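You operate a simulated robot arm through the tools that you are given. There is no shell and no other tool.

You are at the controls of a simulated robot arm. One attempt, no reset.

TASK
Press the three raised key caps home and run the laptop's key test.
Fine: the on key starts the test; switch off after.

It is judged by the outcome, as a careful person would: the job done as asked, and still so three seconds after it is handed in. It fails if anything else is knocked over, pushed out of place, dropped, spilled or broken. Lids that push on must go on centred and level and be pressed home; caps that screw on are set level and turned clockwise until they are tight.

THE ROBOT
A 6-joint arm with a two-finger gripper, fixed in place. Base frame: the origin is on the floor under the middle of its stand, x ahead of it, y to its left, z up. Readings come in m, degrees, newtons and seconds.
With the tool pointing down near the work surface it reaches from about 0.32 to 0.68 m from the base axis. Its first joint turns from -166.0 to 166.0 degrees. Payload 3.18 kg.
The tool frame sits at the grasp point between the pads (the TCP): z along the fingers, y along the line on which they close. The tips reach 0.03 m beyond it. The gripper opens to 0.144 m; its body begins 0.103 m behind the TCP.
Orientation is that of the tool frame in the base frame, as a unit quaternion [w, x, y, z]. With the fingers straight down and closing along the base's y, the tool's x points along the base's -x, its y along +y and its z along -z.

THE INTERFACE
- The arm moves only by the tool step_arm. Its argument "moves" is a list that holds one entry, the list of rows, each a list of 7 numbers: the turn, a rotation vector about the tool's x, y, z in degrees, then the shift along the tool's x, y, z in m, then the finger opening in m, from 0 to 0.144. In form: [[[wx, wy, wz, tx, ty, tz, claw], ...]]. A call has 1 to 20 rows; each row shifts and turns the commanded pose from where the row before left it, along the tool's axes as they then stand. A row lasts 0.2 s, in which the tool goes at most 0.05 m and 8.6 degrees; a call with a longer step from one row to the next is refused whole, and so is a gripper value outside its range. Where a pose cannot be reached the arm comes as near as it can. A force on the tool above 40 N (or 10 N above the force at the start of the call, whichever is more), or a blocked arm, ends the call early, and 0.2 s more pass. Each finger travels about 0.1867 m/s and halts on what it meets, pressing with about 37 N; the grip force reading is that of the motor and also rises with nothing between the fingers. The clock runs only during rows and for 0.2 s after the last one: add rows that do not move to give the fingers time. The reply holds the time, the measured pose of the TCP, the force on the tool along the base axes, the opening and the grip force, in the units named above and with some noise, with the torque about the TCP (base axes, N m) and any sound that the robot's microphone picked up.
- Cameras (640 x 400 px; columns grow to the right, rows downward): "scene" is fixed at [0.4016, 0.502, 1.287]; the picture's right is [-0.89, -0.46, 0.00], its down [-0.43, 0.83, -0.36] and it looks along [0.16, -0.32, -0.93] (base axes); focal length 262 px, centre (320, 200). "wrist" rides on the gripper at [0.076, 0.016, -0.143] in the tool frame; the picture's right is [-0.21, 0.98, 0.00], its down [-0.84, -0.18, -0.51] and it looks along [-0.50, -0.11, 0.86] (tool axes); focal length 218 px, centre (320, 200). There is no depth. A picture from a camera that has moved, and an enlarged one, comes with that camera's place and axes in the base frame and with its lens.
- capture(camera): a new picture of that camera. The clock stands still meanwhile.
- zoom(camera, box): a new picture of the part [left, top, right, bottom] of that camera's present view, enlarged. The clock stands still meanwhile.
- finish_job(): hands the job in; it is judged then, once.

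Places have to be worked out from the pictures, the camera data and where the tool is seen. Open the gripper and draw the arm clear of the work before you hand the job in, unless the task says otherwise.

The tools are called after "Call:" as a command line: name --argument value ..., lists and objects as JSON in quotes. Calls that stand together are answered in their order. step_arm: Moves the arm, as the interface text tells. Its arguments: {"type":"object","properties":{"moves":{"type":"array","items":{"type":"array","items":{"type":"array","items":{"type":"number"}}}}},"required":["moves"]} The other tools are called the same way: capture (camera) takes a picture; zoom (camera, box) takes an enlarged picture of a part of a camera's view; finish_job () hands the job in.

At the start:

```text
time: 0.0
tool_pos: [0.3281, 0.144, 0.9512]
tcp_rot: [0.0, 0.0, 1.0, 0.0]
force: [0.1, -0.2, 0.2]
wrist_torque: [0.0, -0.02, -0.01]
grip_width: 0.1444
grasp_force: 0.1
```

scene: 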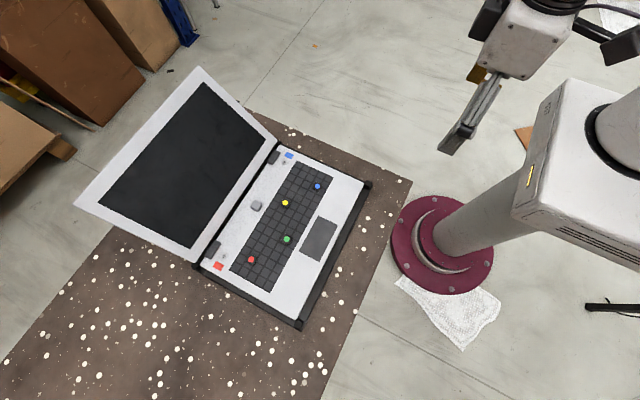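
wrist: 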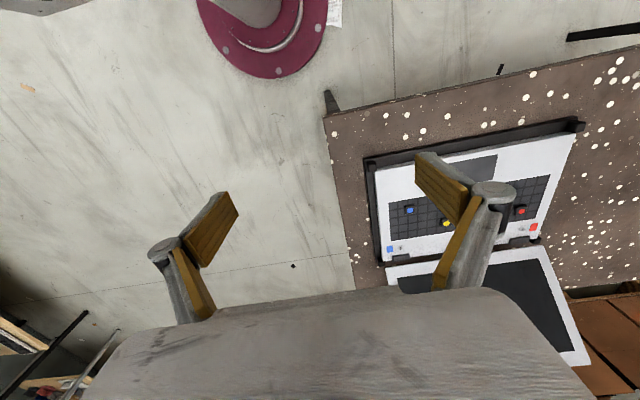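

I'll begin by taking enlarged looks at the laptop from the fixed camera to identify caps, keys and labels.

Call:
zoom --camera "scene" --box '[190, 130, 380, 330]'

Call:
zoom --camera "scene" --box '[190, 220, 270, 290]'

Call:
zoom --camera "scene" --box '[250, 140, 340, 220]'

Call:
zoom --camera "wrist" --box '[360, 110, 600, 290]'

```text
2.00 times, centred on (285, 230) of scene
camera zoom: at [0.4016, 0.502, 1.287], right [-0.89, -0.46, 0.0], down [-0.43, 0.83, -0.36], along [0.16, -0.32, -0.93], focal length 525 px, centre (390, 140)
```

zoom: 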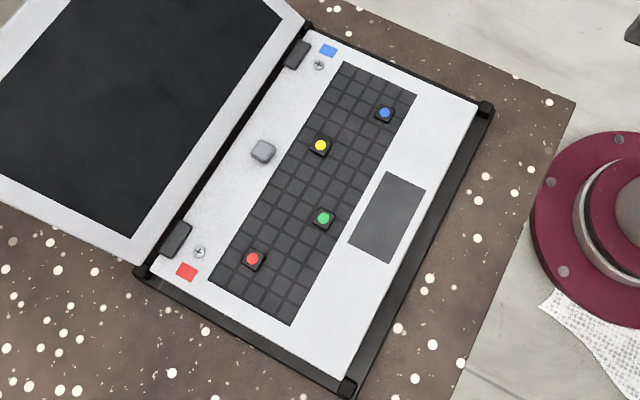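

```text
5.71 times, centred on (230, 255) of scene
camera zoom: at [0.4016, 0.502, 1.287], right [-0.89, -0.46, 0.0], down [-0.43, 0.83, -0.36], along [0.16, -0.32, -0.93], focal length 1499 px, centre (834, -114)
```

zoom: 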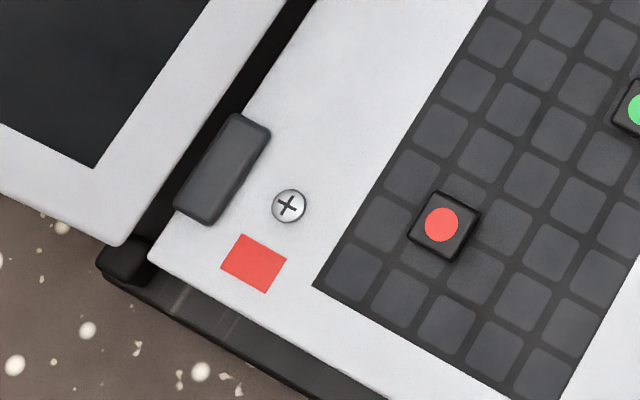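

```text
5.00 times, centred on (295, 180) of scene
camera zoom: at [0.4016, 0.502, 1.287], right [-0.89, -0.46, 0.0], down [-0.43, 0.83, -0.36], along [0.16, -0.32, -0.93], focal length 1312 px, centre (445, 300)
```

zoom: 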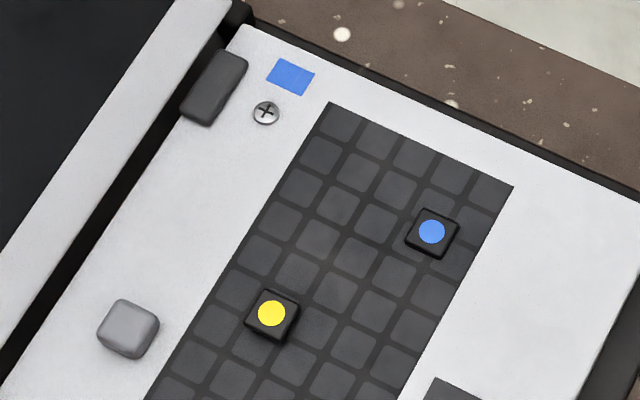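

```text
2.22 times, centred on (480, 200) of wrist
camera zoom: at [0.2527, 0.1589, 1.0931], right [0.21, 0.98, 0.0], down [0.84, -0.18, 0.51], along [0.5, -0.11, -0.86], focal length 485 px, centre (-36, 200)
```

zoom: 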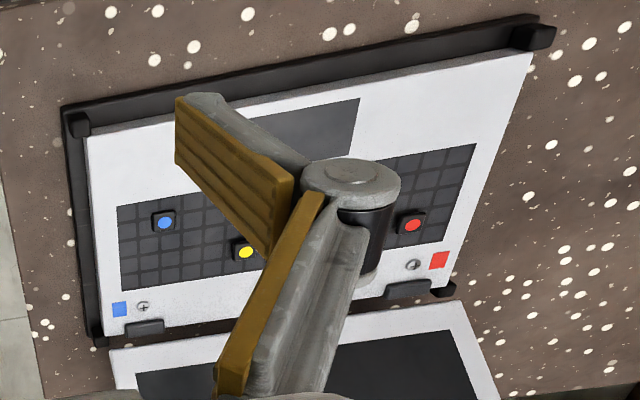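

The four coloured dots and a grey key sit on a laptop deck at about z 0.73 (triangulated from both cameras). Only three of these can be the raised caps, so I need a closer look: I move left over the laptop, staying high, with the fingers open.

Call:
step_arm --moves '[[[0, 0, 0, 0, 0.04, 0, 0.144], [0, 0, 0, 0, 0.04, 0, 0.144], [0, 0, 0, -0.01, 0.04, 0.01, 0.144], [0, 0, 0, -0.01, 0.04, 0.01, 0.144], [0, 0, 0, -0.01, 0.03, 0.01, 0.144], [0, 0, 0, 0, 0, 0, 0.144]]]'

Call:
capture --camera "wrist"

```text
time: 1.4
tool_pos: [0.3591, 0.3367, 0.9207]
tcp_rot: [0.001, 0.0, 1.0, 0.001]
force: [-0.1, -0.1, -0.1]
wrist_torque: [-0.02, -0.03, -0.01]
grip_width: 0.144
grasp_force: 0.2
```

```text
taken
camera wrist: at [0.2828, 0.351, 1.0628], right [0.21, 0.98, 0.0], down [0.84, -0.18, 0.51], along [0.5, -0.11, -0.86], focal length 218 px, centre (320, 200)
```

wrist: 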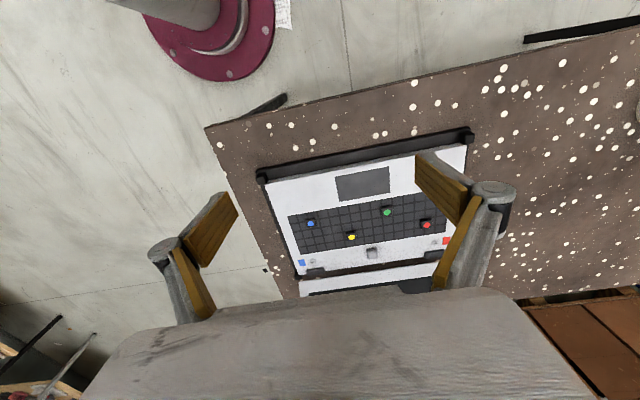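

Call:
zoom --camera "wrist" --box '[280, 190, 376, 250]'

Call:
zoom --camera "wrist" --box '[360, 190, 456, 260]'

Call:
zoom --camera "wrist" --box '[280, 230, 400, 300]'

```text
6.67 times, centred on (328, 220) of wrist
camera zoom: at [0.2828, 0.351, 1.0628], right [0.21, 0.98, 0.0], down [0.84, -0.18, 0.51], along [0.5, -0.11, -0.86], focal length 1455 px, centre (267, 67)
```

zoom: 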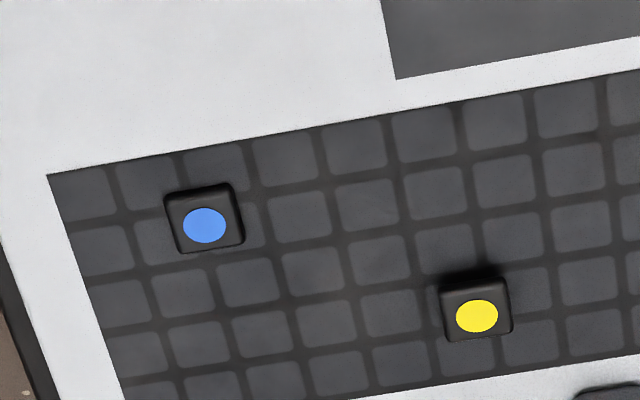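

```text
5.71 times, centred on (408, 225) of wrist
camera zoom: at [0.2828, 0.351, 1.0628], right [0.21, 0.98, 0.0], down [0.84, -0.18, 0.51], along [0.5, -0.11, -0.86], focal length 1247 px, centre (-183, 57)
```

zoom: 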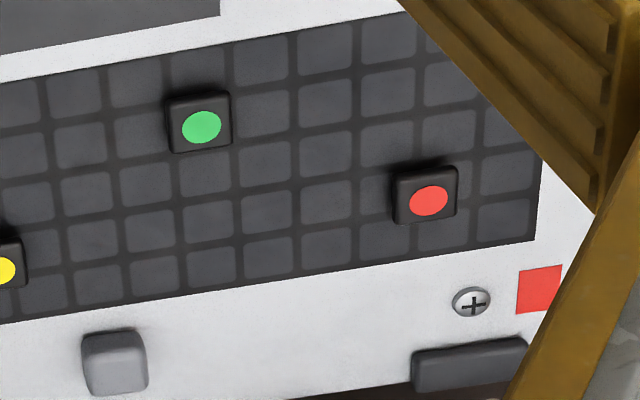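

```text
5.33 times, centred on (340, 265) of wrist
camera zoom: at [0.2828, 0.351, 1.0628], right [0.21, 0.98, 0.0], down [0.84, -0.18, 0.51], along [0.5, -0.11, -0.86], focal length 1164 px, centre (213, -147)
```

zoom: 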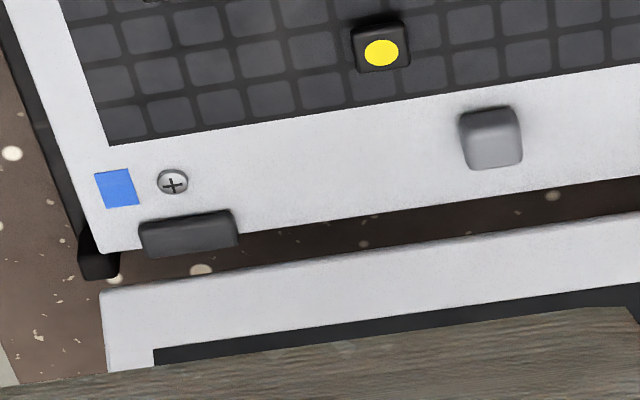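

Yellow, green and red show dark contact shadows (raised); blue looks lower. I'll tilt the gripper forward and descend a bit to see the cap heights from a shallower angle.

Call:
step_arm --moves '[[[0, 0, 0, -0.01, 0.01, 0.02, 0.144], [0, 0, 0, -0.01, 0.01, 0.02, 0.144], [0, -8, 0, 0, 0.01, 0.01, 0.144], [0, -8, 0, 0, 0.01, 0, 0.144], [0, -8, 0, 0, 0, 0, 0.144], [0, -8, 0, 0, 0, 0, 0.144], [0, 0, 0, 0, 0, 0, 0.144]]]'

Call:
capture --camera "wrist"

```text
time: 3.0
tool_pos: [0.3786, 0.3754, 0.8697]
tcp_rot: [0.276, -0.001, 0.961, 0.001]
force: [0.5, 1.0, -0.7]
wrist_torque: [0.01, -0.02, 0.0]
grip_width: 0.1441
grasp_force: 0.1
```

```text
taken
camera wrist: at [0.239, 0.3893, 0.9502], right [0.18, 0.98, 0.11], down [0.45, -0.18, 0.88], along [0.88, -0.1, -0.47], focal length 218 px, centre (320, 200)
```

wrist: 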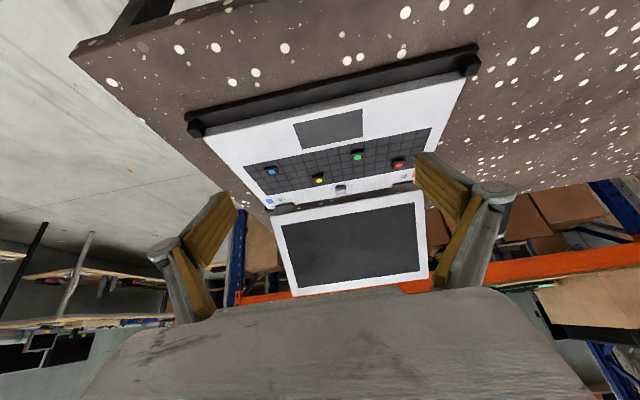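

Call:
zoom --camera "wrist" --box '[245, 140, 345, 205]'

Call:
zoom --camera "wrist" --box '[320, 130, 420, 205]'

```text
6.15 times, centred on (295, 172) of wrist
camera zoom: at [0.239, 0.3893, 0.9502], right [0.18, 0.98, 0.11], down [0.45, -0.18, 0.88], along [0.88, -0.1, -0.47], focal length 1343 px, centre (474, 369)
```

zoom: 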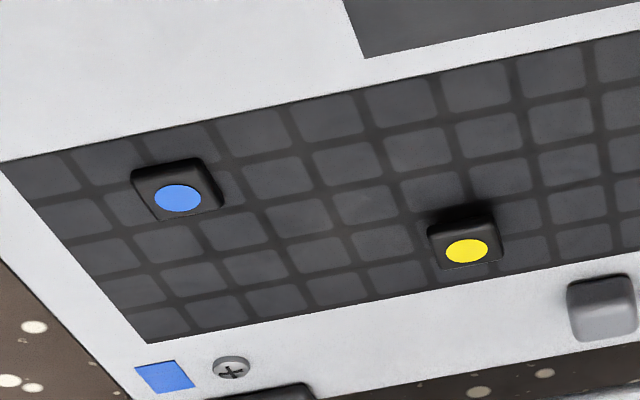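

```text
5.33 times, centred on (370, 168) of wrist
camera zoom: at [0.239, 0.3893, 0.9502], right [0.18, 0.98, 0.11], down [0.45, -0.18, 0.88], along [0.88, -0.1, -0.47], focal length 1164 px, centre (53, 373)
```

zoom: 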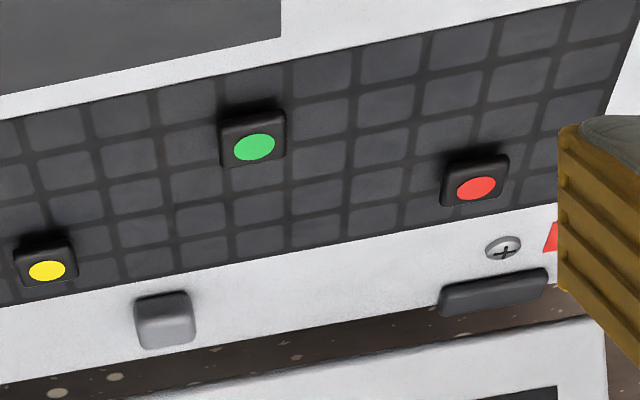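

The view is inverted but clear. I zoom tightly on each cap to compare how far each stands up.

Call:
zoom --camera "wrist" --box '[260, 160, 284, 175]'

Call:
zoom --camera "wrist" --box '[308, 171, 332, 186]'

Call:
zoom --camera "wrist" --box '[346, 148, 370, 163]'

Call:
zoom --camera "wrist" --box '[386, 156, 410, 171]'

Call:
zoom --camera "wrist" --box '[328, 180, 352, 195]'

```text
16.00 times, centred on (272, 168) of wrist
camera zoom: at [0.239, 0.3893, 0.9502], right [0.18, 0.98, 0.11], down [0.45, -0.18, 0.88], along [0.88, -0.1, -0.47], focal length 3492 px, centre (1088, 720)
```

zoom: 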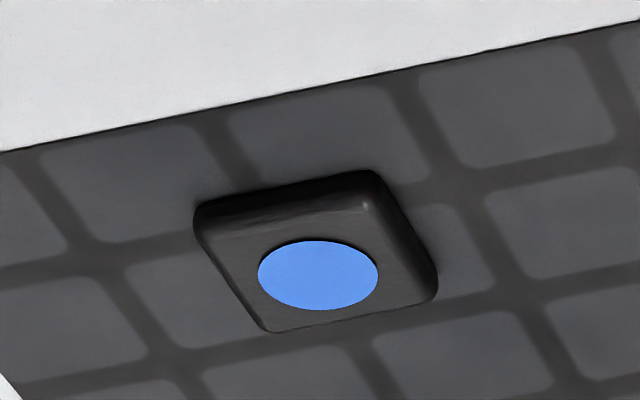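

```text
16.00 times, centred on (320, 178) of wrist
camera zoom: at [0.239, 0.3893, 0.9502], right [0.18, 0.98, 0.11], down [0.45, -0.18, 0.88], along [0.88, -0.1, -0.47], focal length 3492 px, centre (320, 544)
```

zoom: 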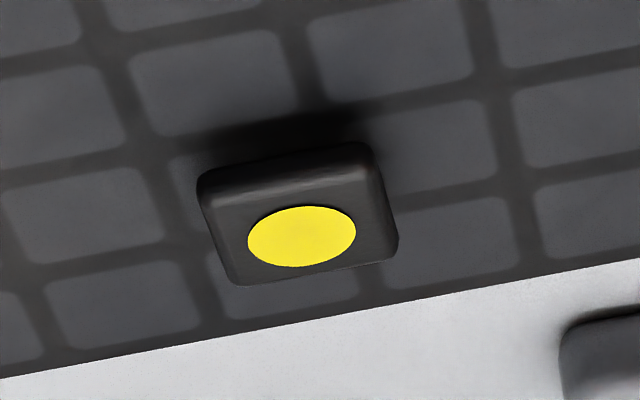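

```text
16.00 times, centred on (358, 156) of wrist
camera zoom: at [0.239, 0.3893, 0.9502], right [0.18, 0.98, 0.11], down [0.45, -0.18, 0.88], along [0.88, -0.1, -0.47], focal length 3492 px, centre (-288, 912)
```

zoom: 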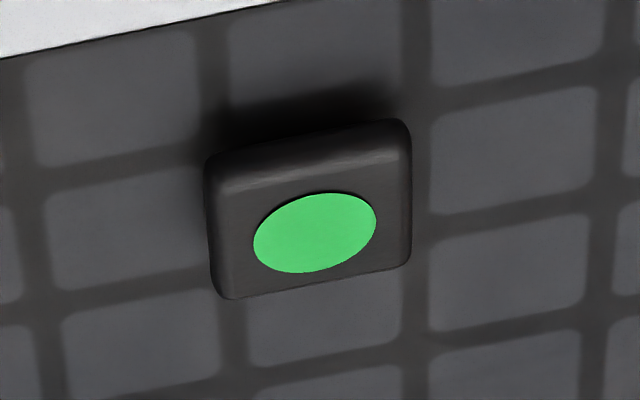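

```text
16.00 times, centred on (398, 164) of wrist
camera zoom: at [0.239, 0.3893, 0.9502], right [0.18, 0.98, 0.11], down [0.45, -0.18, 0.88], along [0.88, -0.1, -0.47], focal length 3492 px, centre (-928, 784)
```

zoom: 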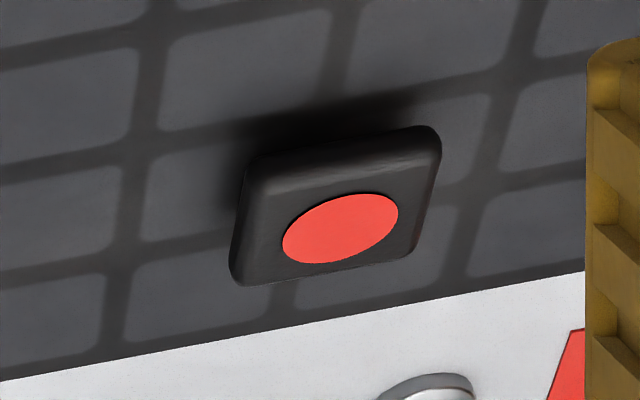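

```text
16.00 times, centred on (340, 188) of wrist
camera zoom: at [0.239, 0.3893, 0.9502], right [0.18, 0.98, 0.11], down [0.45, -0.18, 0.88], along [0.88, -0.1, -0.47], focal length 3492 px, centre (0, 400)
```

zoom: 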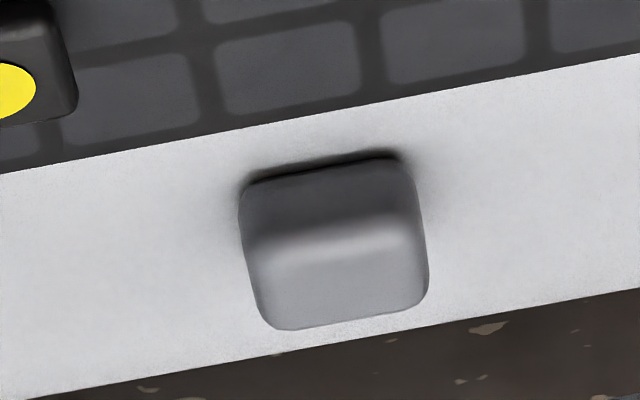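

Blue is seated flush on the keyboard, while yellow, green and red clearly float above it, so those three are the raised caps; the grey key by the hinge must be the on key. I straighten the tool and close the fingers to use as a pusher, then look at how the closed tips look.

Call:
step_arm --moves '[[[0, 8, 0, 0, 0, 0, 0.1], [0, 8, 0, 0, 0, 0, 0.05], [0, 8, 0, 0, 0, 0, 0.0], [0, 8, 0, 0, 0, 0, 0.0], [0, 0, 0, -0.04, 0.02, 0, 0.0], [0, 0, 0, -0.04, 0.02, 0, 0.0], [0, 0, 0, -0.04, 0, 0, 0.0], [0, 0, 0, -0.03, 0, 0, 0.0], [0, 0, 0, 0, 0, 0, 0.0]]]'

Call:
capture --camera "wrist"

Call:
capture --camera "scene"

```text
time: 5.0
tool_pos: [0.5108, 0.3992, 0.8513]
tcp_rot: [0.004, -0.001, 1.0, 0.004]
force: [-0.1, -0.4, 0.0]
wrist_torque: [0.0, -0.02, 0.0]
grip_width: 0.0
grasp_force: 30.8
out of reach, approached as far as the arm can: row 7, 8
```

```text
taken
camera wrist: at [0.4325, 0.4119, 0.9931], right [0.21, 0.98, 0.01], down [0.84, -0.18, 0.51], along [0.5, -0.1, -0.86], focal length 218 px, centre (320, 200)
```

wrist: 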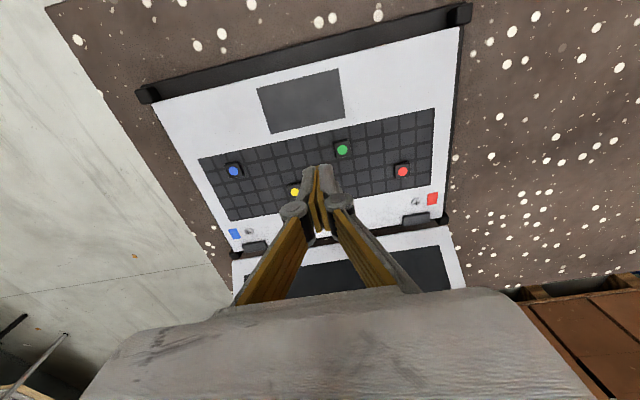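

```text
taken
```

scene: 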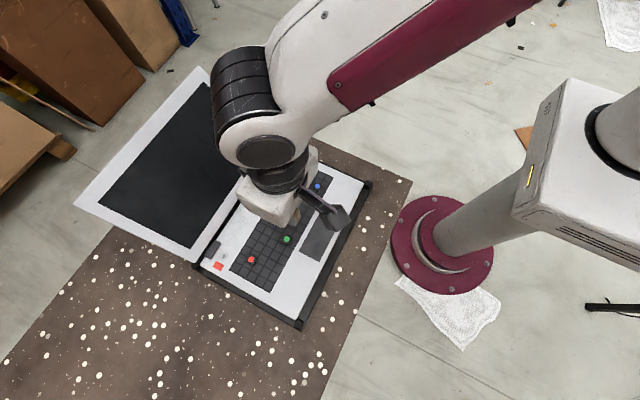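

The closed fingers work as a pusher, but the arm hit its reach limit at radius 0.65 m with a vertical tool at this height, so the farther keys will need an outward tilt. Let me study the tip geometry and get precise key locations from the current view.

Call:
zoom --camera "wrist" --box '[270, 130, 430, 230]'

Call:
zoom --camera "scene" --box '[200, 150, 380, 290]'

```text
4.00 times, centred on (350, 180) of wrist
camera zoom: at [0.4325, 0.4119, 0.9931], right [0.21, 0.98, 0.01], down [0.84, -0.18, 0.51], along [0.5, -0.1, -0.86], focal length 873 px, centre (200, 280)
```

zoom: 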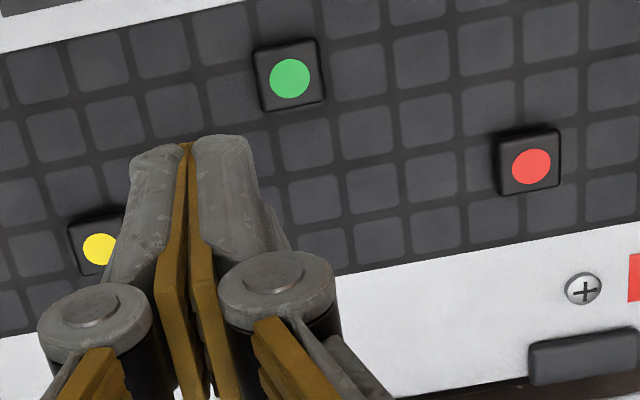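

```text
2.86 times, centred on (290, 220) of scene
camera zoom: at [0.4016, 0.502, 1.287], right [-0.89, -0.46, 0.0], down [-0.43, 0.83, -0.36], along [0.16, -0.32, -0.93], focal length 750 px, centre (406, 143)
```

zoom: 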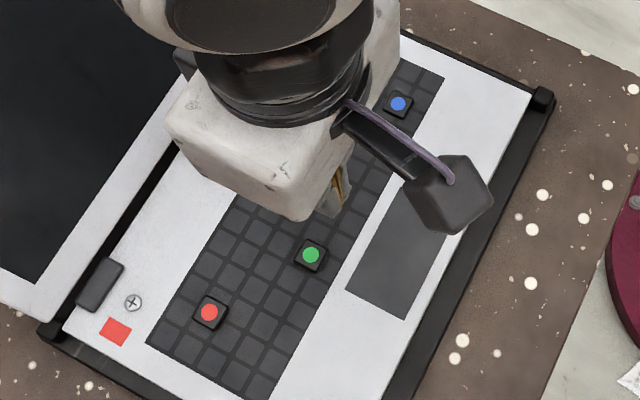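

From two views I place the dots at about: green (0.520, 0.424), yellow (0.564, 0.353), red (0.565, 0.495), grey key (0.62, 0.39), tops near z 0.737. I'll yaw the tool so its x lies along the radial direction and lean it outward by 20°, so that the inner tip edge lies just below the TCP.

Call:
step_arm --moves '[[[0, 0, 0, 0.02, 0, 0, 0.0], [0, 0, -8, 0, 0, 0, 0.0], [0, 0, -8, 0, 0, 0, 0.0], [0, 0, -8, 0, 0, 0, 0.0], [0, 0, -8, 0, 0, 0, 0.0], [0, 0, -8, 0, 0, 0, 0.0], [0, -5, 0, 0, 0, 0, 0.0], [0, -5, 0, 0, 0, 0, 0.0], [0, -5, 0, 0, 0, 0, 0.0], [0, -5, 0, 0, 0, 0, 0.0], [0, 0, 0, 0, 0, 0, 0.0]]]'

Call:
capture --camera "wrist"

Call:
capture --camera "scene"

```text
time: 7.4
tool_pos: [0.4878, 0.3979, 0.8523]
tcp_rot: [0.163, -0.338, 0.925, 0.06]
force: [0.5, 0.3, 0.6]
wrist_torque: [0.0, -0.01, -0.02]
grip_width: 0.0
grasp_force: 31.2
```

```text
taken
camera wrist: at [0.3858, 0.3308, 0.9605], right [-0.48, 0.87, 0.07], down [0.59, 0.26, 0.77], along [0.65, 0.41, -0.64], focal length 218 px, centre (320, 200)
```

wrist: 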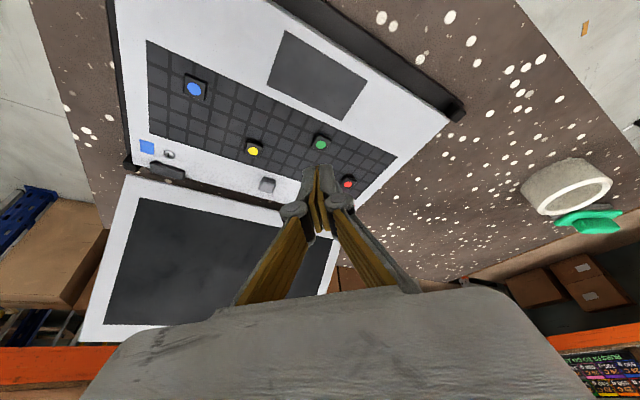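

```text
taken
```

scene: 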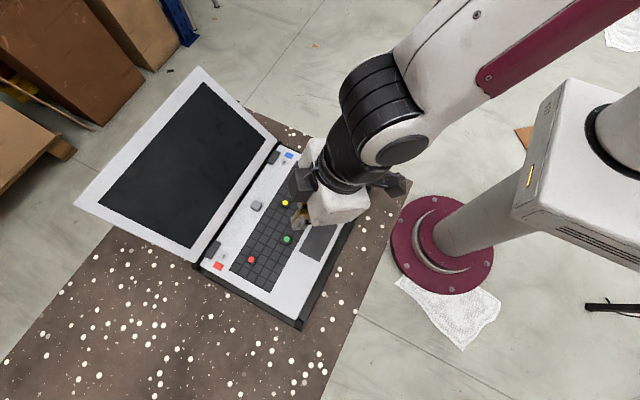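

The pose is as wanted (20° lean along azimuth 40°). I zoom the wrist view for a third fix on all the keys.

Call:
zoom --camera "wrist" --box '[240, 125, 368, 205]'

Call:
zoom --camera "scene" --box '[240, 180, 336, 270]'

```text
5.00 times, centred on (304, 165) of wrist
camera zoom: at [0.3858, 0.3308, 0.9605], right [-0.48, 0.87, 0.07], down [0.59, 0.26, 0.77], along [0.65, 0.41, -0.64], focal length 1091 px, centre (400, 375)
```

zoom: 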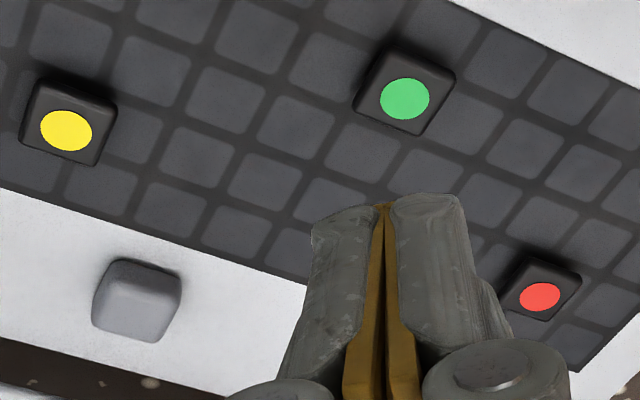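

```text
4.44 times, centred on (288, 225) of scene
camera zoom: at [0.4016, 0.502, 1.287], right [-0.89, -0.46, 0.0], down [-0.43, 0.83, -0.36], along [0.16, -0.32, -0.93], focal length 1166 px, centre (462, 89)
```

zoom: 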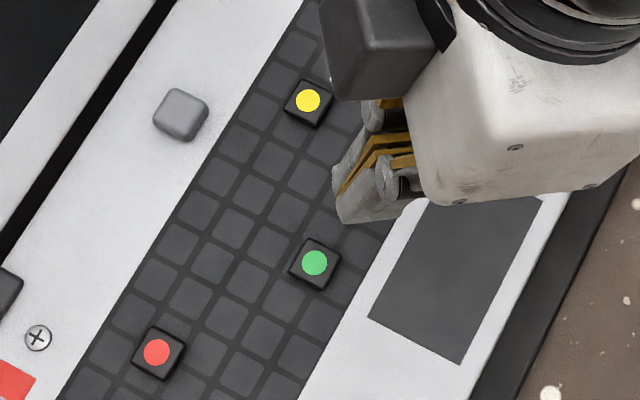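

All three fixes agree to within a millimetre: green (0.521, 0.425, 0.736), yellow (0.565, 0.354, 0.737), red (0.565, 0.495, 0.737), grey (0.619, 0.389, 0.736). I move to just above green, with the tip edge about 2 cm over it.

Call:
step_arm --moves '[[[0, 0, 0, -0.0063, -0.0002, 0.0244, 0.0], [0, 0, 0, -0.0063, -0.0002, 0.0244, 0.0], [0, 0, 0, -0.0063, -0.0002, 0.0244, 0.0], [0, 0, 0, 0, 0, 0, 0.0]]]'

Call:
zoom --camera "wrist" --box '[256, 125, 384, 205]'

Call:
zoom --camera "scene" --box '[240, 190, 336, 270]'

```text
time: 8.4
tool_pos: [0.5212, 0.4269, 0.7897]
tcp_rot: [0.163, -0.338, 0.925, 0.06]
force: [1.6, -0.3, 0.0]
wrist_torque: [0.0, 0.01, 0.0]
grip_width: 0.0
grasp_force: 30.5
```

```text
5.00 times, centred on (320, 165) of wrist
camera zoom: at [0.4187, 0.3598, 0.8981], right [-0.48, 0.87, 0.07], down [0.59, 0.26, 0.77], along [0.65, 0.41, -0.64], focal length 1091 px, centre (320, 375)
```

zoom: 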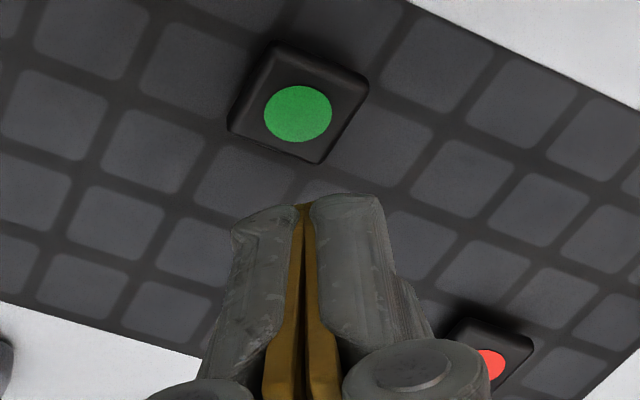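

```text
5.00 times, centred on (288, 230) of scene
camera zoom: at [0.4016, 0.502, 1.287], right [-0.89, -0.46, 0.0], down [-0.43, 0.83, -0.36], along [0.16, -0.32, -0.93], focal length 1312 px, centre (480, 50)
```

zoom: 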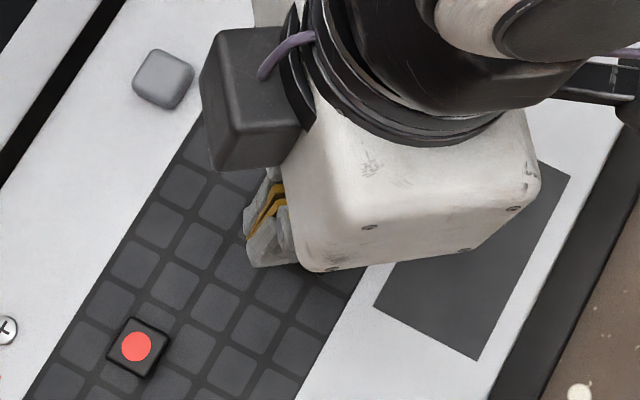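

The tip is lined up with green. I lower to a few millimetres above the cap and then by 1 mm steps, watching the force.

Call:
step_arm --moves '[[[0, 0, 0, 0.0038, -0.0004, 0.0075, 0.0], [0, 0, 0, 0.0038, -0.0005, 0.0075, 0.0], [0, 0, 0, 0.00034, 0, 0.00094, 0.0], [0, 0, 0, 0.00034, 0, 0.00094, 0.0], [0, 0, 0, 0, 0, 0, 0.0]]]'

Call:
zoom --camera "wrist" --box '[256, 125, 384, 205]'

```text
time: 9.6
tool_pos: [0.5204, 0.4235, 0.7706]
tcp_rot: [0.163, -0.336, 0.926, 0.06]
force: [-0.1, 0.6, -0.5]
wrist_torque: [-0.01, -0.03, -0.01]
grip_width: 0.0003
grasp_force: 31.4
```

```text
5.00 times, centred on (320, 165) of wrist
camera zoom: at [0.4181, 0.3564, 0.8787], right [-0.48, 0.87, 0.07], down [0.59, 0.26, 0.77], along [0.65, 0.41, -0.64], focal length 1091 px, centre (320, 375)
```

zoom: 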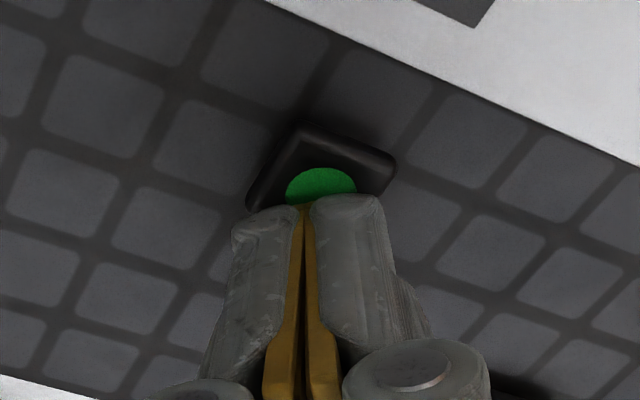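

The tip now covers the green dot with no contact yet. I continue down in 1 mm rows.

Call:
step_arm --moves '[[[0, 0, 0, 0.00034, 0, 0.00094, 0.0], [0, 0, 0, 0.00034, 0, 0.00094, 0.0], [0, 0, 0, 0.00034, 0, 0.00094, 0.0], [0, 0, 0, 0, 0, 0, 0.0]]]'

```text
time: 10.6
tool_pos: [0.5196, 0.423, 0.7693]
tcp_rot: [0.163, -0.337, 0.925, 0.06]
force: [-0.4, 0.0, -0.4]
wrist_torque: [0.0, 0.02, -0.03]
grip_width: 0.0001
grasp_force: 30.9
```

Still no contact force; continuing down.

Call:
step_arm --moves '[[[0, 0, 0, 0.00034, 0, 0.00094, 0.0], [0, 0, 0, 0.00034, 0, 0.00094, 0.0], [0, 0, 0, 0, 0, 0, 0.0]]]'

Call:
zoom --camera "wrist" --box '[256, 125, 384, 205]'

```text
time: 11.4
tool_pos: [0.5195, 0.4232, 0.7663]
tcp_rot: [0.163, -0.337, 0.926, 0.058]
force: [-0.4, 0.2, 0.8]
wrist_torque: [0.0, 0.01, 0.03]
grip_width: 0.006
grasp_force: 30.7
```

```text
5.00 times, centred on (320, 165) of wrist
camera zoom: at [0.4177, 0.356, 0.8742], right [-0.48, 0.87, 0.07], down [0.59, 0.26, 0.77], along [0.65, 0.41, -0.64], focal length 1091 px, centre (320, 375)
```

zoom: 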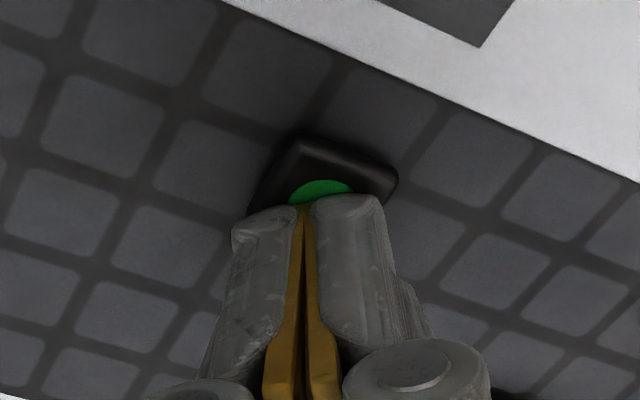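

Contact may just be starting (slight force change). I go on another 2 mm.

Call:
step_arm --moves '[[[0, 0, 0, 0.00034, 0, 0.00094, 0.0], [0, 0, 0, 0.00034, 0, 0.00094, 0.0], [0, 0, 0, 0, 0, 0, 0.0]]]'

Call:
zoom --camera "wrist" --box '[256, 125, 384, 205]'

```text
time: 12.2
tool_pos: [0.5196, 0.4241, 0.7647]
tcp_rot: [0.163, -0.338, 0.925, 0.06]
force: [0.0, -0.1, 1.2]
wrist_torque: [0.01, -0.02, -0.05]
grip_width: 0.0
grasp_force: 30.3
```

```text
5.00 times, centred on (320, 165) of wrist
camera zoom: at [0.4177, 0.3563, 0.8723], right [-0.48, 0.87, 0.07], down [0.59, 0.26, 0.77], along [0.65, 0.41, -0.64], focal length 1091 px, centre (320, 375)
```

zoom: 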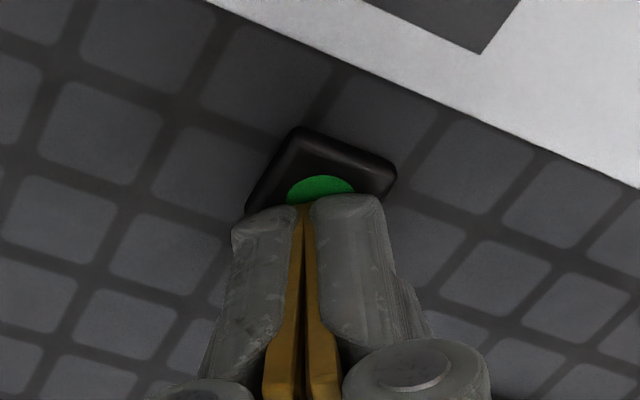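

The cap now travels with the tip under little force. I continue pressing in 1 mm rows.

Call:
step_arm --moves '[[[0, 0, 0, 0.00034, 0, 0.00094, 0.0], [0, 0, 0, 0, 0, 0, 0.0]]]'

Call:
step_arm --moves '[[[0, 0, 0, 0.00034, 0, 0.00094, 0.0], [0, 0, 0, 0, 0, 0, 0.0]]]'

Call:
zoom --camera "wrist" --box '[256, 125, 384, 205]'

```text
time: 12.8
tool_pos: [0.5197, 0.4237, 0.7641]
tcp_rot: [0.164, -0.337, 0.925, 0.059]
force: [-0.6, 0.0, 0.8]
wrist_torque: [-0.02, 0.01, 0.03]
grip_width: 0.0
grasp_force: 30.4
```

```text
time: 13.4
tool_pos: [0.5215, 0.424, 0.7643]
tcp_rot: [0.163, -0.337, 0.925, 0.058]
force: [-0.2, 0.4, 1.7]
wrist_torque: [0.01, -0.01, 0.03]
grip_width: 0.006
grasp_force: 30.6
```

```text
5.00 times, centred on (320, 165) of wrist
camera zoom: at [0.4184, 0.3565, 0.8712], right [-0.48, 0.87, 0.07], down [0.59, 0.26, 0.77], along [0.65, 0.41, -0.64], focal length 1091 px, centre (320, 375)
```

zoom: 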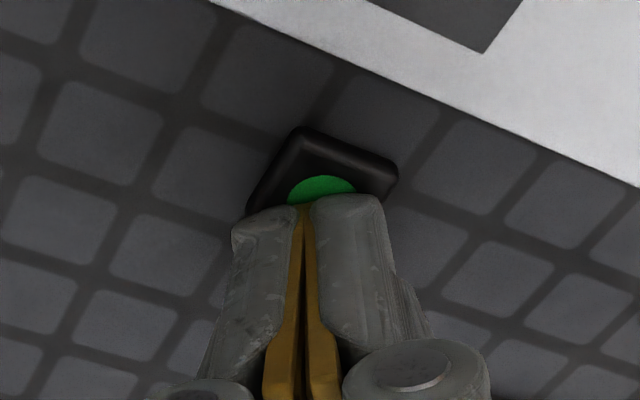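

Force is still low (1.7 N). I keep pressing in small steps.

Call:
step_arm --moves '[[[0, 0, 0, 0.00034, 0, 0.00094, 0.0], [0, 0, 0, 0.00034, 0, 0.00094, 0.0], [0, 0, 0, 0, 0, 0, 0.0], [0, 0, 0, 0, 0, 0, 0.0]]]'

Call:
zoom --camera "wrist" --box '[256, 125, 384, 205]'

```text
time: 14.4
tool_pos: [0.5211, 0.4245, 0.7622]
tcp_rot: [0.164, -0.337, 0.925, 0.059]
force: [-3.4, 0.0, 14.1]
wrist_torque: [-0.02, 0.11, -0.01]
grip_width: 0.0059
grasp_force: 30.5
```

```text
5.00 times, centred on (320, 165) of wrist
camera zoom: at [0.419, 0.3567, 0.87], right [-0.48, 0.87, 0.07], down [0.59, 0.26, 0.77], along [0.65, 0.41, -0.64], focal length 1091 px, centre (320, 375)
```

zoom: 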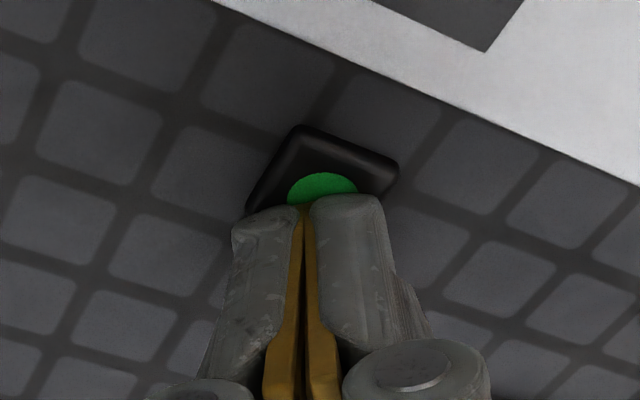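

Force rose to 14 N – the cap appears to be at a stop or snap point. I press a little further and listen for a click.

Call:
step_arm --moves '[[[0, 0, 0, 0.00034, 0, 0.00094, 0.0], [0, 0, 0, 0, 0, 0, 0.0], [0, 0, 0, 0, 0, 0, 0.0]]]'

Call:
zoom --camera "wrist" --box '[300, 135, 348, 175]'

```text
time: 15.2
tool_pos: [0.5208, 0.4236, 0.7618]
tcp_rot: [0.165, -0.337, 0.925, 0.06]
force: [-2.0, -1.7, 24.9]
wrist_torque: [-0.06, 0.05, 0.0]
grip_width: 0.0058
grasp_force: 30.5
```

```text
10.00 times, centred on (324, 155) of wrist
camera zoom: at [0.4189, 0.3566, 0.8693], right [-0.48, 0.87, 0.07], down [0.59, 0.26, 0.77], along [0.65, 0.41, -0.64], focal length 2183 px, centre (280, 650)
```

zoom: 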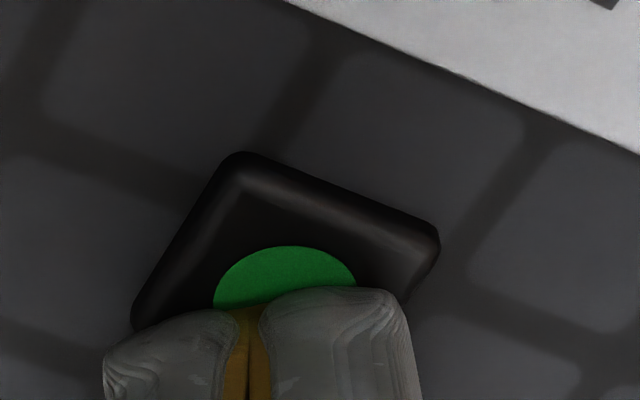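

The cap looks flush on the keyboard now with 25 N against the stop. I lift off and check whether it stays down.

Call:
step_arm --moves '[[[0, 0, 0, -0.0034, 0, -0.0094, 0.0], [0, 0, 0, -0.0068, 0, -0.0188, 0.0], [0, 0, 0, -0.0068, 0, -0.0188, 0.0], [0, 0, 0, 0, 0, 0, 0.0]]]'

Call:
zoom --camera "wrist" --box '[256, 115, 384, 195]'

Call:
capture --camera "wrist"

```text
time: 16.2
tool_pos: [0.5201, 0.4232, 0.8105]
tcp_rot: [0.162, -0.336, 0.926, 0.06]
force: [-0.2, -0.4, -0.3]
wrist_torque: [0.02, -0.01, 0.05]
grip_width: 0.0
grasp_force: 31.1
```

```text
5.00 times, centred on (320, 155) of wrist
camera zoom: at [0.4185, 0.3554, 0.9182], right [-0.48, 0.87, 0.07], down [0.59, 0.26, 0.76], along [0.65, 0.41, -0.64], focal length 1091 px, centre (320, 425)
```

zoom: 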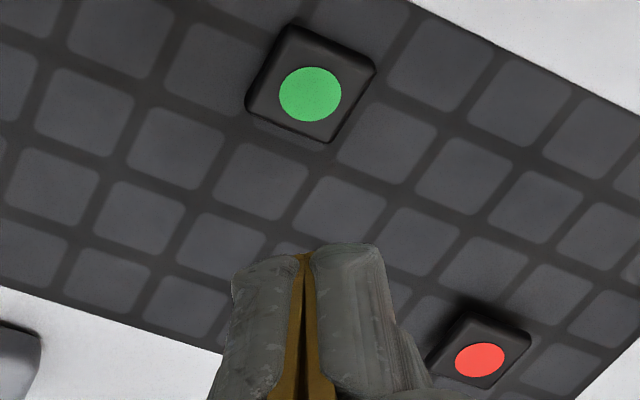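

```text
taken
camera wrist: at [0.4185, 0.3554, 0.9182], right [-0.48, 0.87, 0.07], down [0.59, 0.26, 0.76], along [0.65, 0.41, -0.64], focal length 218 px, centre (320, 200)
```

wrist: 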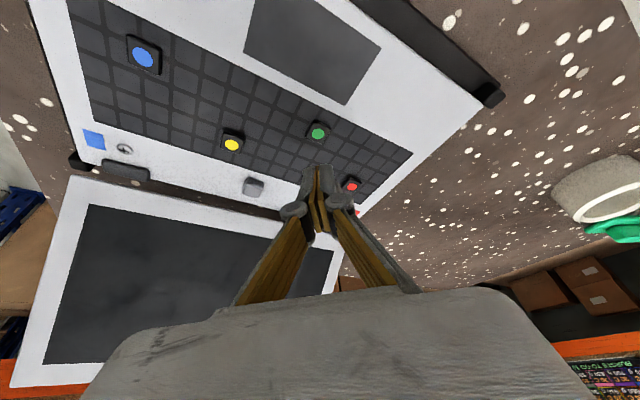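

Green stays down and looks just like the seated blue cap. Next I move to above yellow at the same tilt.

Call:
step_arm --moves '[[[0, 0, 0, 0.0066, -0.0273, 0.0064, 0.0], [0, 0, 0, 0.0066, -0.0273, 0.0064, 0.0], [0, 0, 0, 0.0066, -0.0274, 0.0064, 0.0], [0, 0, 0, 0, 0, 0, 0.0], [0, 0, 0, 0, 0, 0, 0.0]]]'

Call:
zoom --camera "wrist" --box '[256, 115, 384, 195]'

```text
time: 17.4
tool_pos: [0.5634, 0.354, 0.7869]
tcp_rot: [0.163, -0.337, 0.925, 0.06]
force: [-0.5, 0.4, 0.3]
wrist_torque: [0.02, 0.04, 0.02]
grip_width: 0.0002
grasp_force: 30.8
```

```text
5.00 times, centred on (320, 155) of wrist
camera zoom: at [0.4606, 0.2863, 0.8946], right [-0.48, 0.87, 0.07], down [0.59, 0.26, 0.77], along [0.65, 0.41, -0.64], focal length 1091 px, centre (320, 425)
```

zoom: 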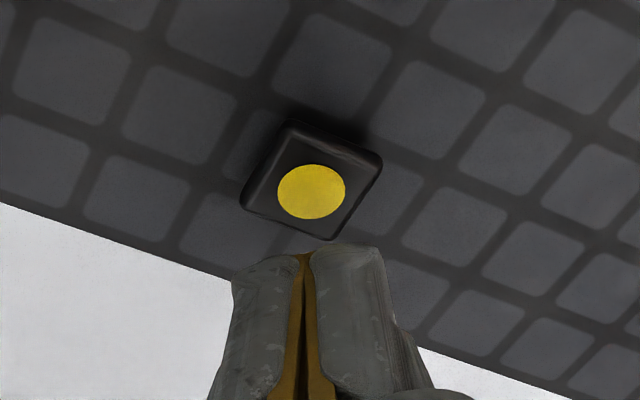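

Well aligned over yellow. I descend 16 mm quickly, then 1 mm rows.

Call:
step_arm --moves '[[[0, 0, 0, 0.0018, 0, 0.0049, 0.0], [0, 0, 0, 0.0018, 0, 0.0049, 0.0], [0, 0, 0, 0.0018, 0, 0.0049, 0.0], [0, 0, 0, 0.00034, 0, 0.00094, 0.0], [0, 0, 0, 0.00034, 0, 0.00094, 0.0], [0, 0, 0, 0, 0, 0, 0.0]]]'

Call:
zoom --camera "wrist" --box '[256, 125, 384, 205]'

```text
time: 18.8
tool_pos: [0.5641, 0.353, 0.7684]
tcp_rot: [0.163, -0.337, 0.926, 0.059]
force: [-0.3, -0.4, -0.1]
wrist_torque: [-0.01, 0.0, 0.03]
grip_width: 0.0
grasp_force: 30.7
```

```text
5.00 times, centred on (320, 165) of wrist
camera zoom: at [0.4621, 0.2855, 0.8763], right [-0.48, 0.87, 0.07], down [0.59, 0.26, 0.77], along [0.65, 0.41, -0.64], focal length 1091 px, centre (320, 375)
```

zoom: 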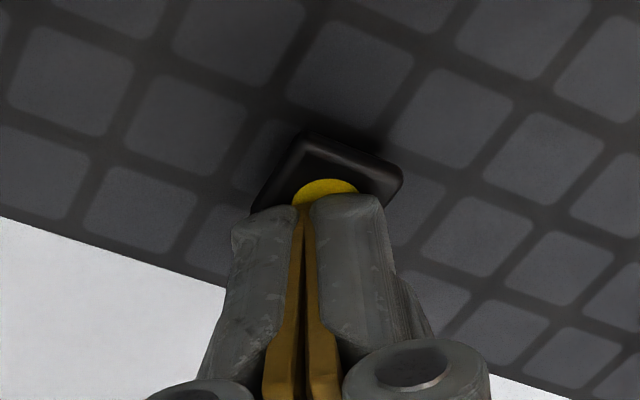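

The tip covers the yellow dot and is about to touch. I press on in 1 mm rows.

Call:
step_arm --moves '[[[0, 0, 0, 0.00034, 0, 0.00094, 0.0], [0, 0, 0, 0.00034, 0, 0.00094, 0.0], [0, 0, 0, 0.00034, 0, 0.00094, 0.0], [0, 0, 0, 0, 0, 0, 0.0]]]'

Call:
step_arm --moves '[[[0, 0, 0, 0.00034, 0, 0.00094, 0.0], [0, 0, 0, 0, 0, 0, 0.0], [0, 0, 0, 0, 0, 0, 0.0]]]'

Call:
zoom --camera "wrist" --box '[256, 125, 384, 205]'

```text
time: 19.8
tool_pos: [0.5641, 0.3535, 0.7649]
tcp_rot: [0.163, -0.336, 0.926, 0.059]
force: [-0.5, 0.2, 0.8]
wrist_torque: [-0.01, -0.01, 0.01]
grip_width: 0.0
grasp_force: 30.5
```

```text
time: 20.6
tool_pos: [0.5631, 0.3528, 0.7637]
tcp_rot: [0.163, -0.336, 0.926, 0.06]
force: [0.8, 0.0, 0.7]
wrist_torque: [-0.01, -0.02, 0.04]
grip_width: 0.0
grasp_force: 31.3
```

```text
5.00 times, centred on (320, 165) of wrist
camera zoom: at [0.4621, 0.2864, 0.8714], right [-0.48, 0.87, 0.07], down [0.59, 0.26, 0.77], along [0.65, 0.41, -0.64], focal length 1091 px, centre (320, 375)
```

zoom: 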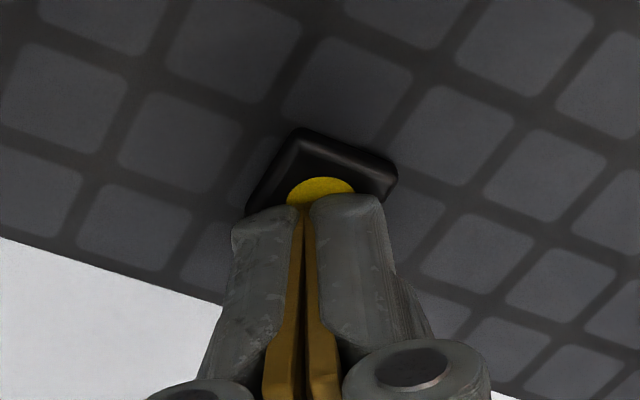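

The yellow cap is travelling down with the tip; I push on to the stop in small increments.

Call:
step_arm --moves '[[[0, 0, 0, 0.00034, 0, 0.00094, 0.0], [0, 0, 0, 0, 0, 0, 0.0], [0, 0, 0, 0, 0, 0, 0.0]]]'

Call:
step_arm --moves '[[[0, 0, 0, 0.00034, 0, 0.00094, 0.0], [0, 0, 0, 0, 0, 0, 0.0], [0, 0, 0, 0, 0, 0, 0.0]]]'

```text
time: 21.4
tool_pos: [0.5649, 0.3536, 0.7635]
tcp_rot: [0.163, -0.338, 0.925, 0.06]
force: [-0.8, 0.8, 3.4]
wrist_torque: [0.03, 0.01, 0.02]
grip_width: 0.0059
grasp_force: 31.4
```

```text
time: 22.2
tool_pos: [0.5647, 0.3537, 0.7628]
tcp_rot: [0.164, -0.337, 0.925, 0.059]
force: [-3.4, -3.1, 12.8]
wrist_torque: [-0.1, 0.11, -0.01]
grip_width: 0.006
grasp_force: 30.6
```

Force is climbing to the stop (13 N); one more millimetre to match the seating force used on green.

Call:
step_arm --moves '[[[0, 0, 0, 0.00034, 0, 0.00094, 0.0], [0, 0, 0, 0, 0, 0, 0.0], [0, 0, 0, 0, 0, 0, 0.0]]]'

Call:
step_arm --moves '[[[0, 0, 0, -0.0034, 0, -0.0094, 0.0], [0, 0, 0, -0.0068, 0, -0.0188, 0.0], [0, 0, 0, -0.0068, 0, -0.0188, 0.0], [0, 0, 0, 0, 0, 0, 0.0]]]'

Call:
zoom --camera "wrist" --box '[256, 105, 384, 195]'

Call:
capture --camera "scene"

```text
time: 23.0
tool_pos: [0.5648, 0.3543, 0.7631]
tcp_rot: [0.164, -0.336, 0.925, 0.059]
force: [2.1, -4.5, 15.3]
wrist_torque: [-0.14, -0.05, 0.01]
grip_width: 0.0062
grasp_force: 30.7
```

```text
time: 24.0
tool_pos: [0.5643, 0.353, 0.8131]
tcp_rot: [0.162, -0.337, 0.926, 0.059]
force: [0.4, 0.5, 0.5]
wrist_torque: [-0.03, 0.0, 0.02]
grip_width: 0.0
grasp_force: 30.5
```

```text
4.44 times, centred on (320, 150) of wrist
camera zoom: at [0.4624, 0.2858, 0.9212], right [-0.48, 0.87, 0.07], down [0.59, 0.26, 0.76], along [0.65, 0.41, -0.64], focal length 970 px, centre (320, 422)
```

zoom: 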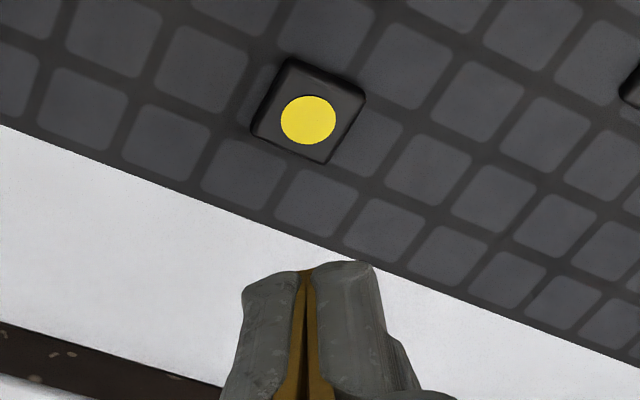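

```text
taken
```

scene: 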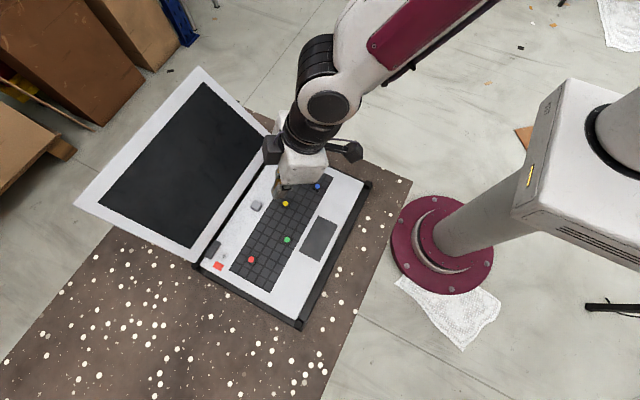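

Yellow is now seated too. For red (radius 0.75 m) I lean the tool to 28° for more reach and move across at a safe height.

Call:
step_arm --moves '[[[0, -8, 0, 0, 0, 0, 0.0], [0, 0, 0, -0.01696, 0.02711, 0.01412, 0.0], [0, 0, 0, -0.01696, 0.02711, 0.01412, 0.0], [0, 0, 0, -0.01696, 0.02711, 0.01412, 0.0], [0, 0, 0, -0.01696, 0.02711, 0.01412, 0.0], [0, 0, 0, 0, 0, 0, 0.0], [0, 0, 0, 0, 0, 0, 0.0]]]'

Call:
zoom --camera "wrist" --box '[256, 105, 384, 205]'

Call:
capture --camera "scene"

```text
time: 25.6
tool_pos: [0.5593, 0.4905, 0.7925]
tcp_rot: [0.227, -0.333, 0.912, 0.083]
force: [0.7, -0.9, 0.4]
wrist_torque: [0.04, 0.05, 0.01]
grip_width: 0.0002
grasp_force: 30.7
```

```text
4.00 times, centred on (320, 155) of wrist
camera zoom: at [0.4464, 0.4147, 0.8832], right [-0.49, 0.87, 0.1], down [0.5, 0.19, 0.84], along [0.71, 0.46, -0.53], focal length 873 px, centre (320, 380)
```

zoom: 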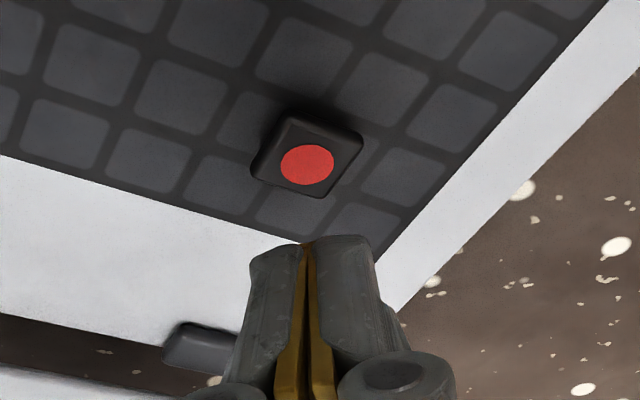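

```text
taken
```

scene: 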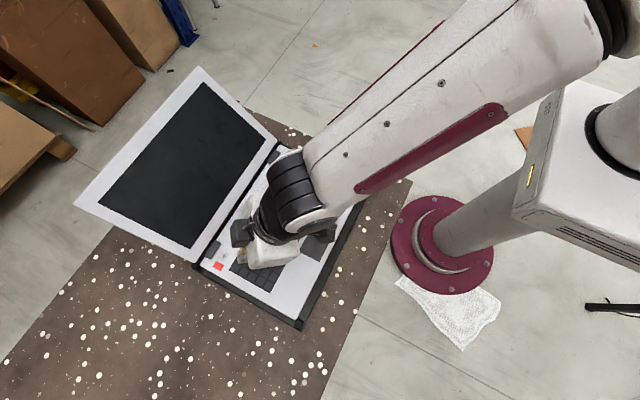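

Red is within reach. I lower to just above it with a 2 mm sideways correction, then look.

Call:
step_arm --moves '[[[0, 0, 0, 0.00313, 0.0007, 0.00589, 0.0], [0, 0, 0, 0.00313, 0.0007, 0.00589, 0.0], [0, 0, 0, 0.00313, 0.0006, 0.00589, 0.0], [0, 0, 0, 0.00047, 0, 0.00088, 0.0], [0, 0, 0, 0, 0, 0, 0.0]]]'

Call:
zoom --camera "wrist" --box '[256, 125, 384, 205]'

```text
time: 26.8
tool_pos: [0.5573, 0.4945, 0.7725]
tcp_rot: [0.227, -0.333, 0.912, 0.083]
force: [-0.4, -0.1, 0.5]
wrist_torque: [-0.01, 0.02, -0.02]
grip_width: 0.0
grasp_force: 30.8
```

```text
5.00 times, centred on (320, 165) of wrist
camera zoom: at [0.4464, 0.4171, 0.8622], right [-0.49, 0.87, 0.1], down [0.5, 0.19, 0.84], along [0.71, 0.46, -0.53], focal length 1091 px, centre (320, 375)
```

zoom: 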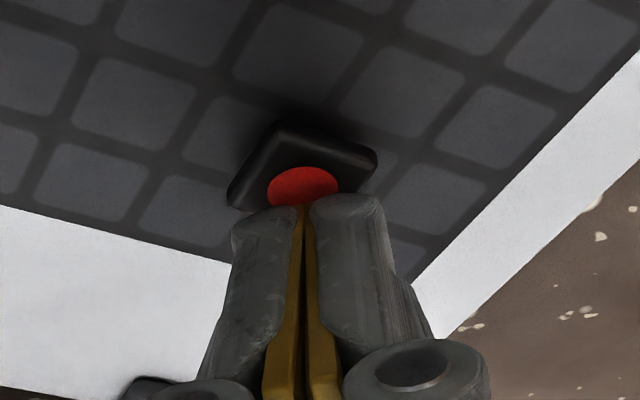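

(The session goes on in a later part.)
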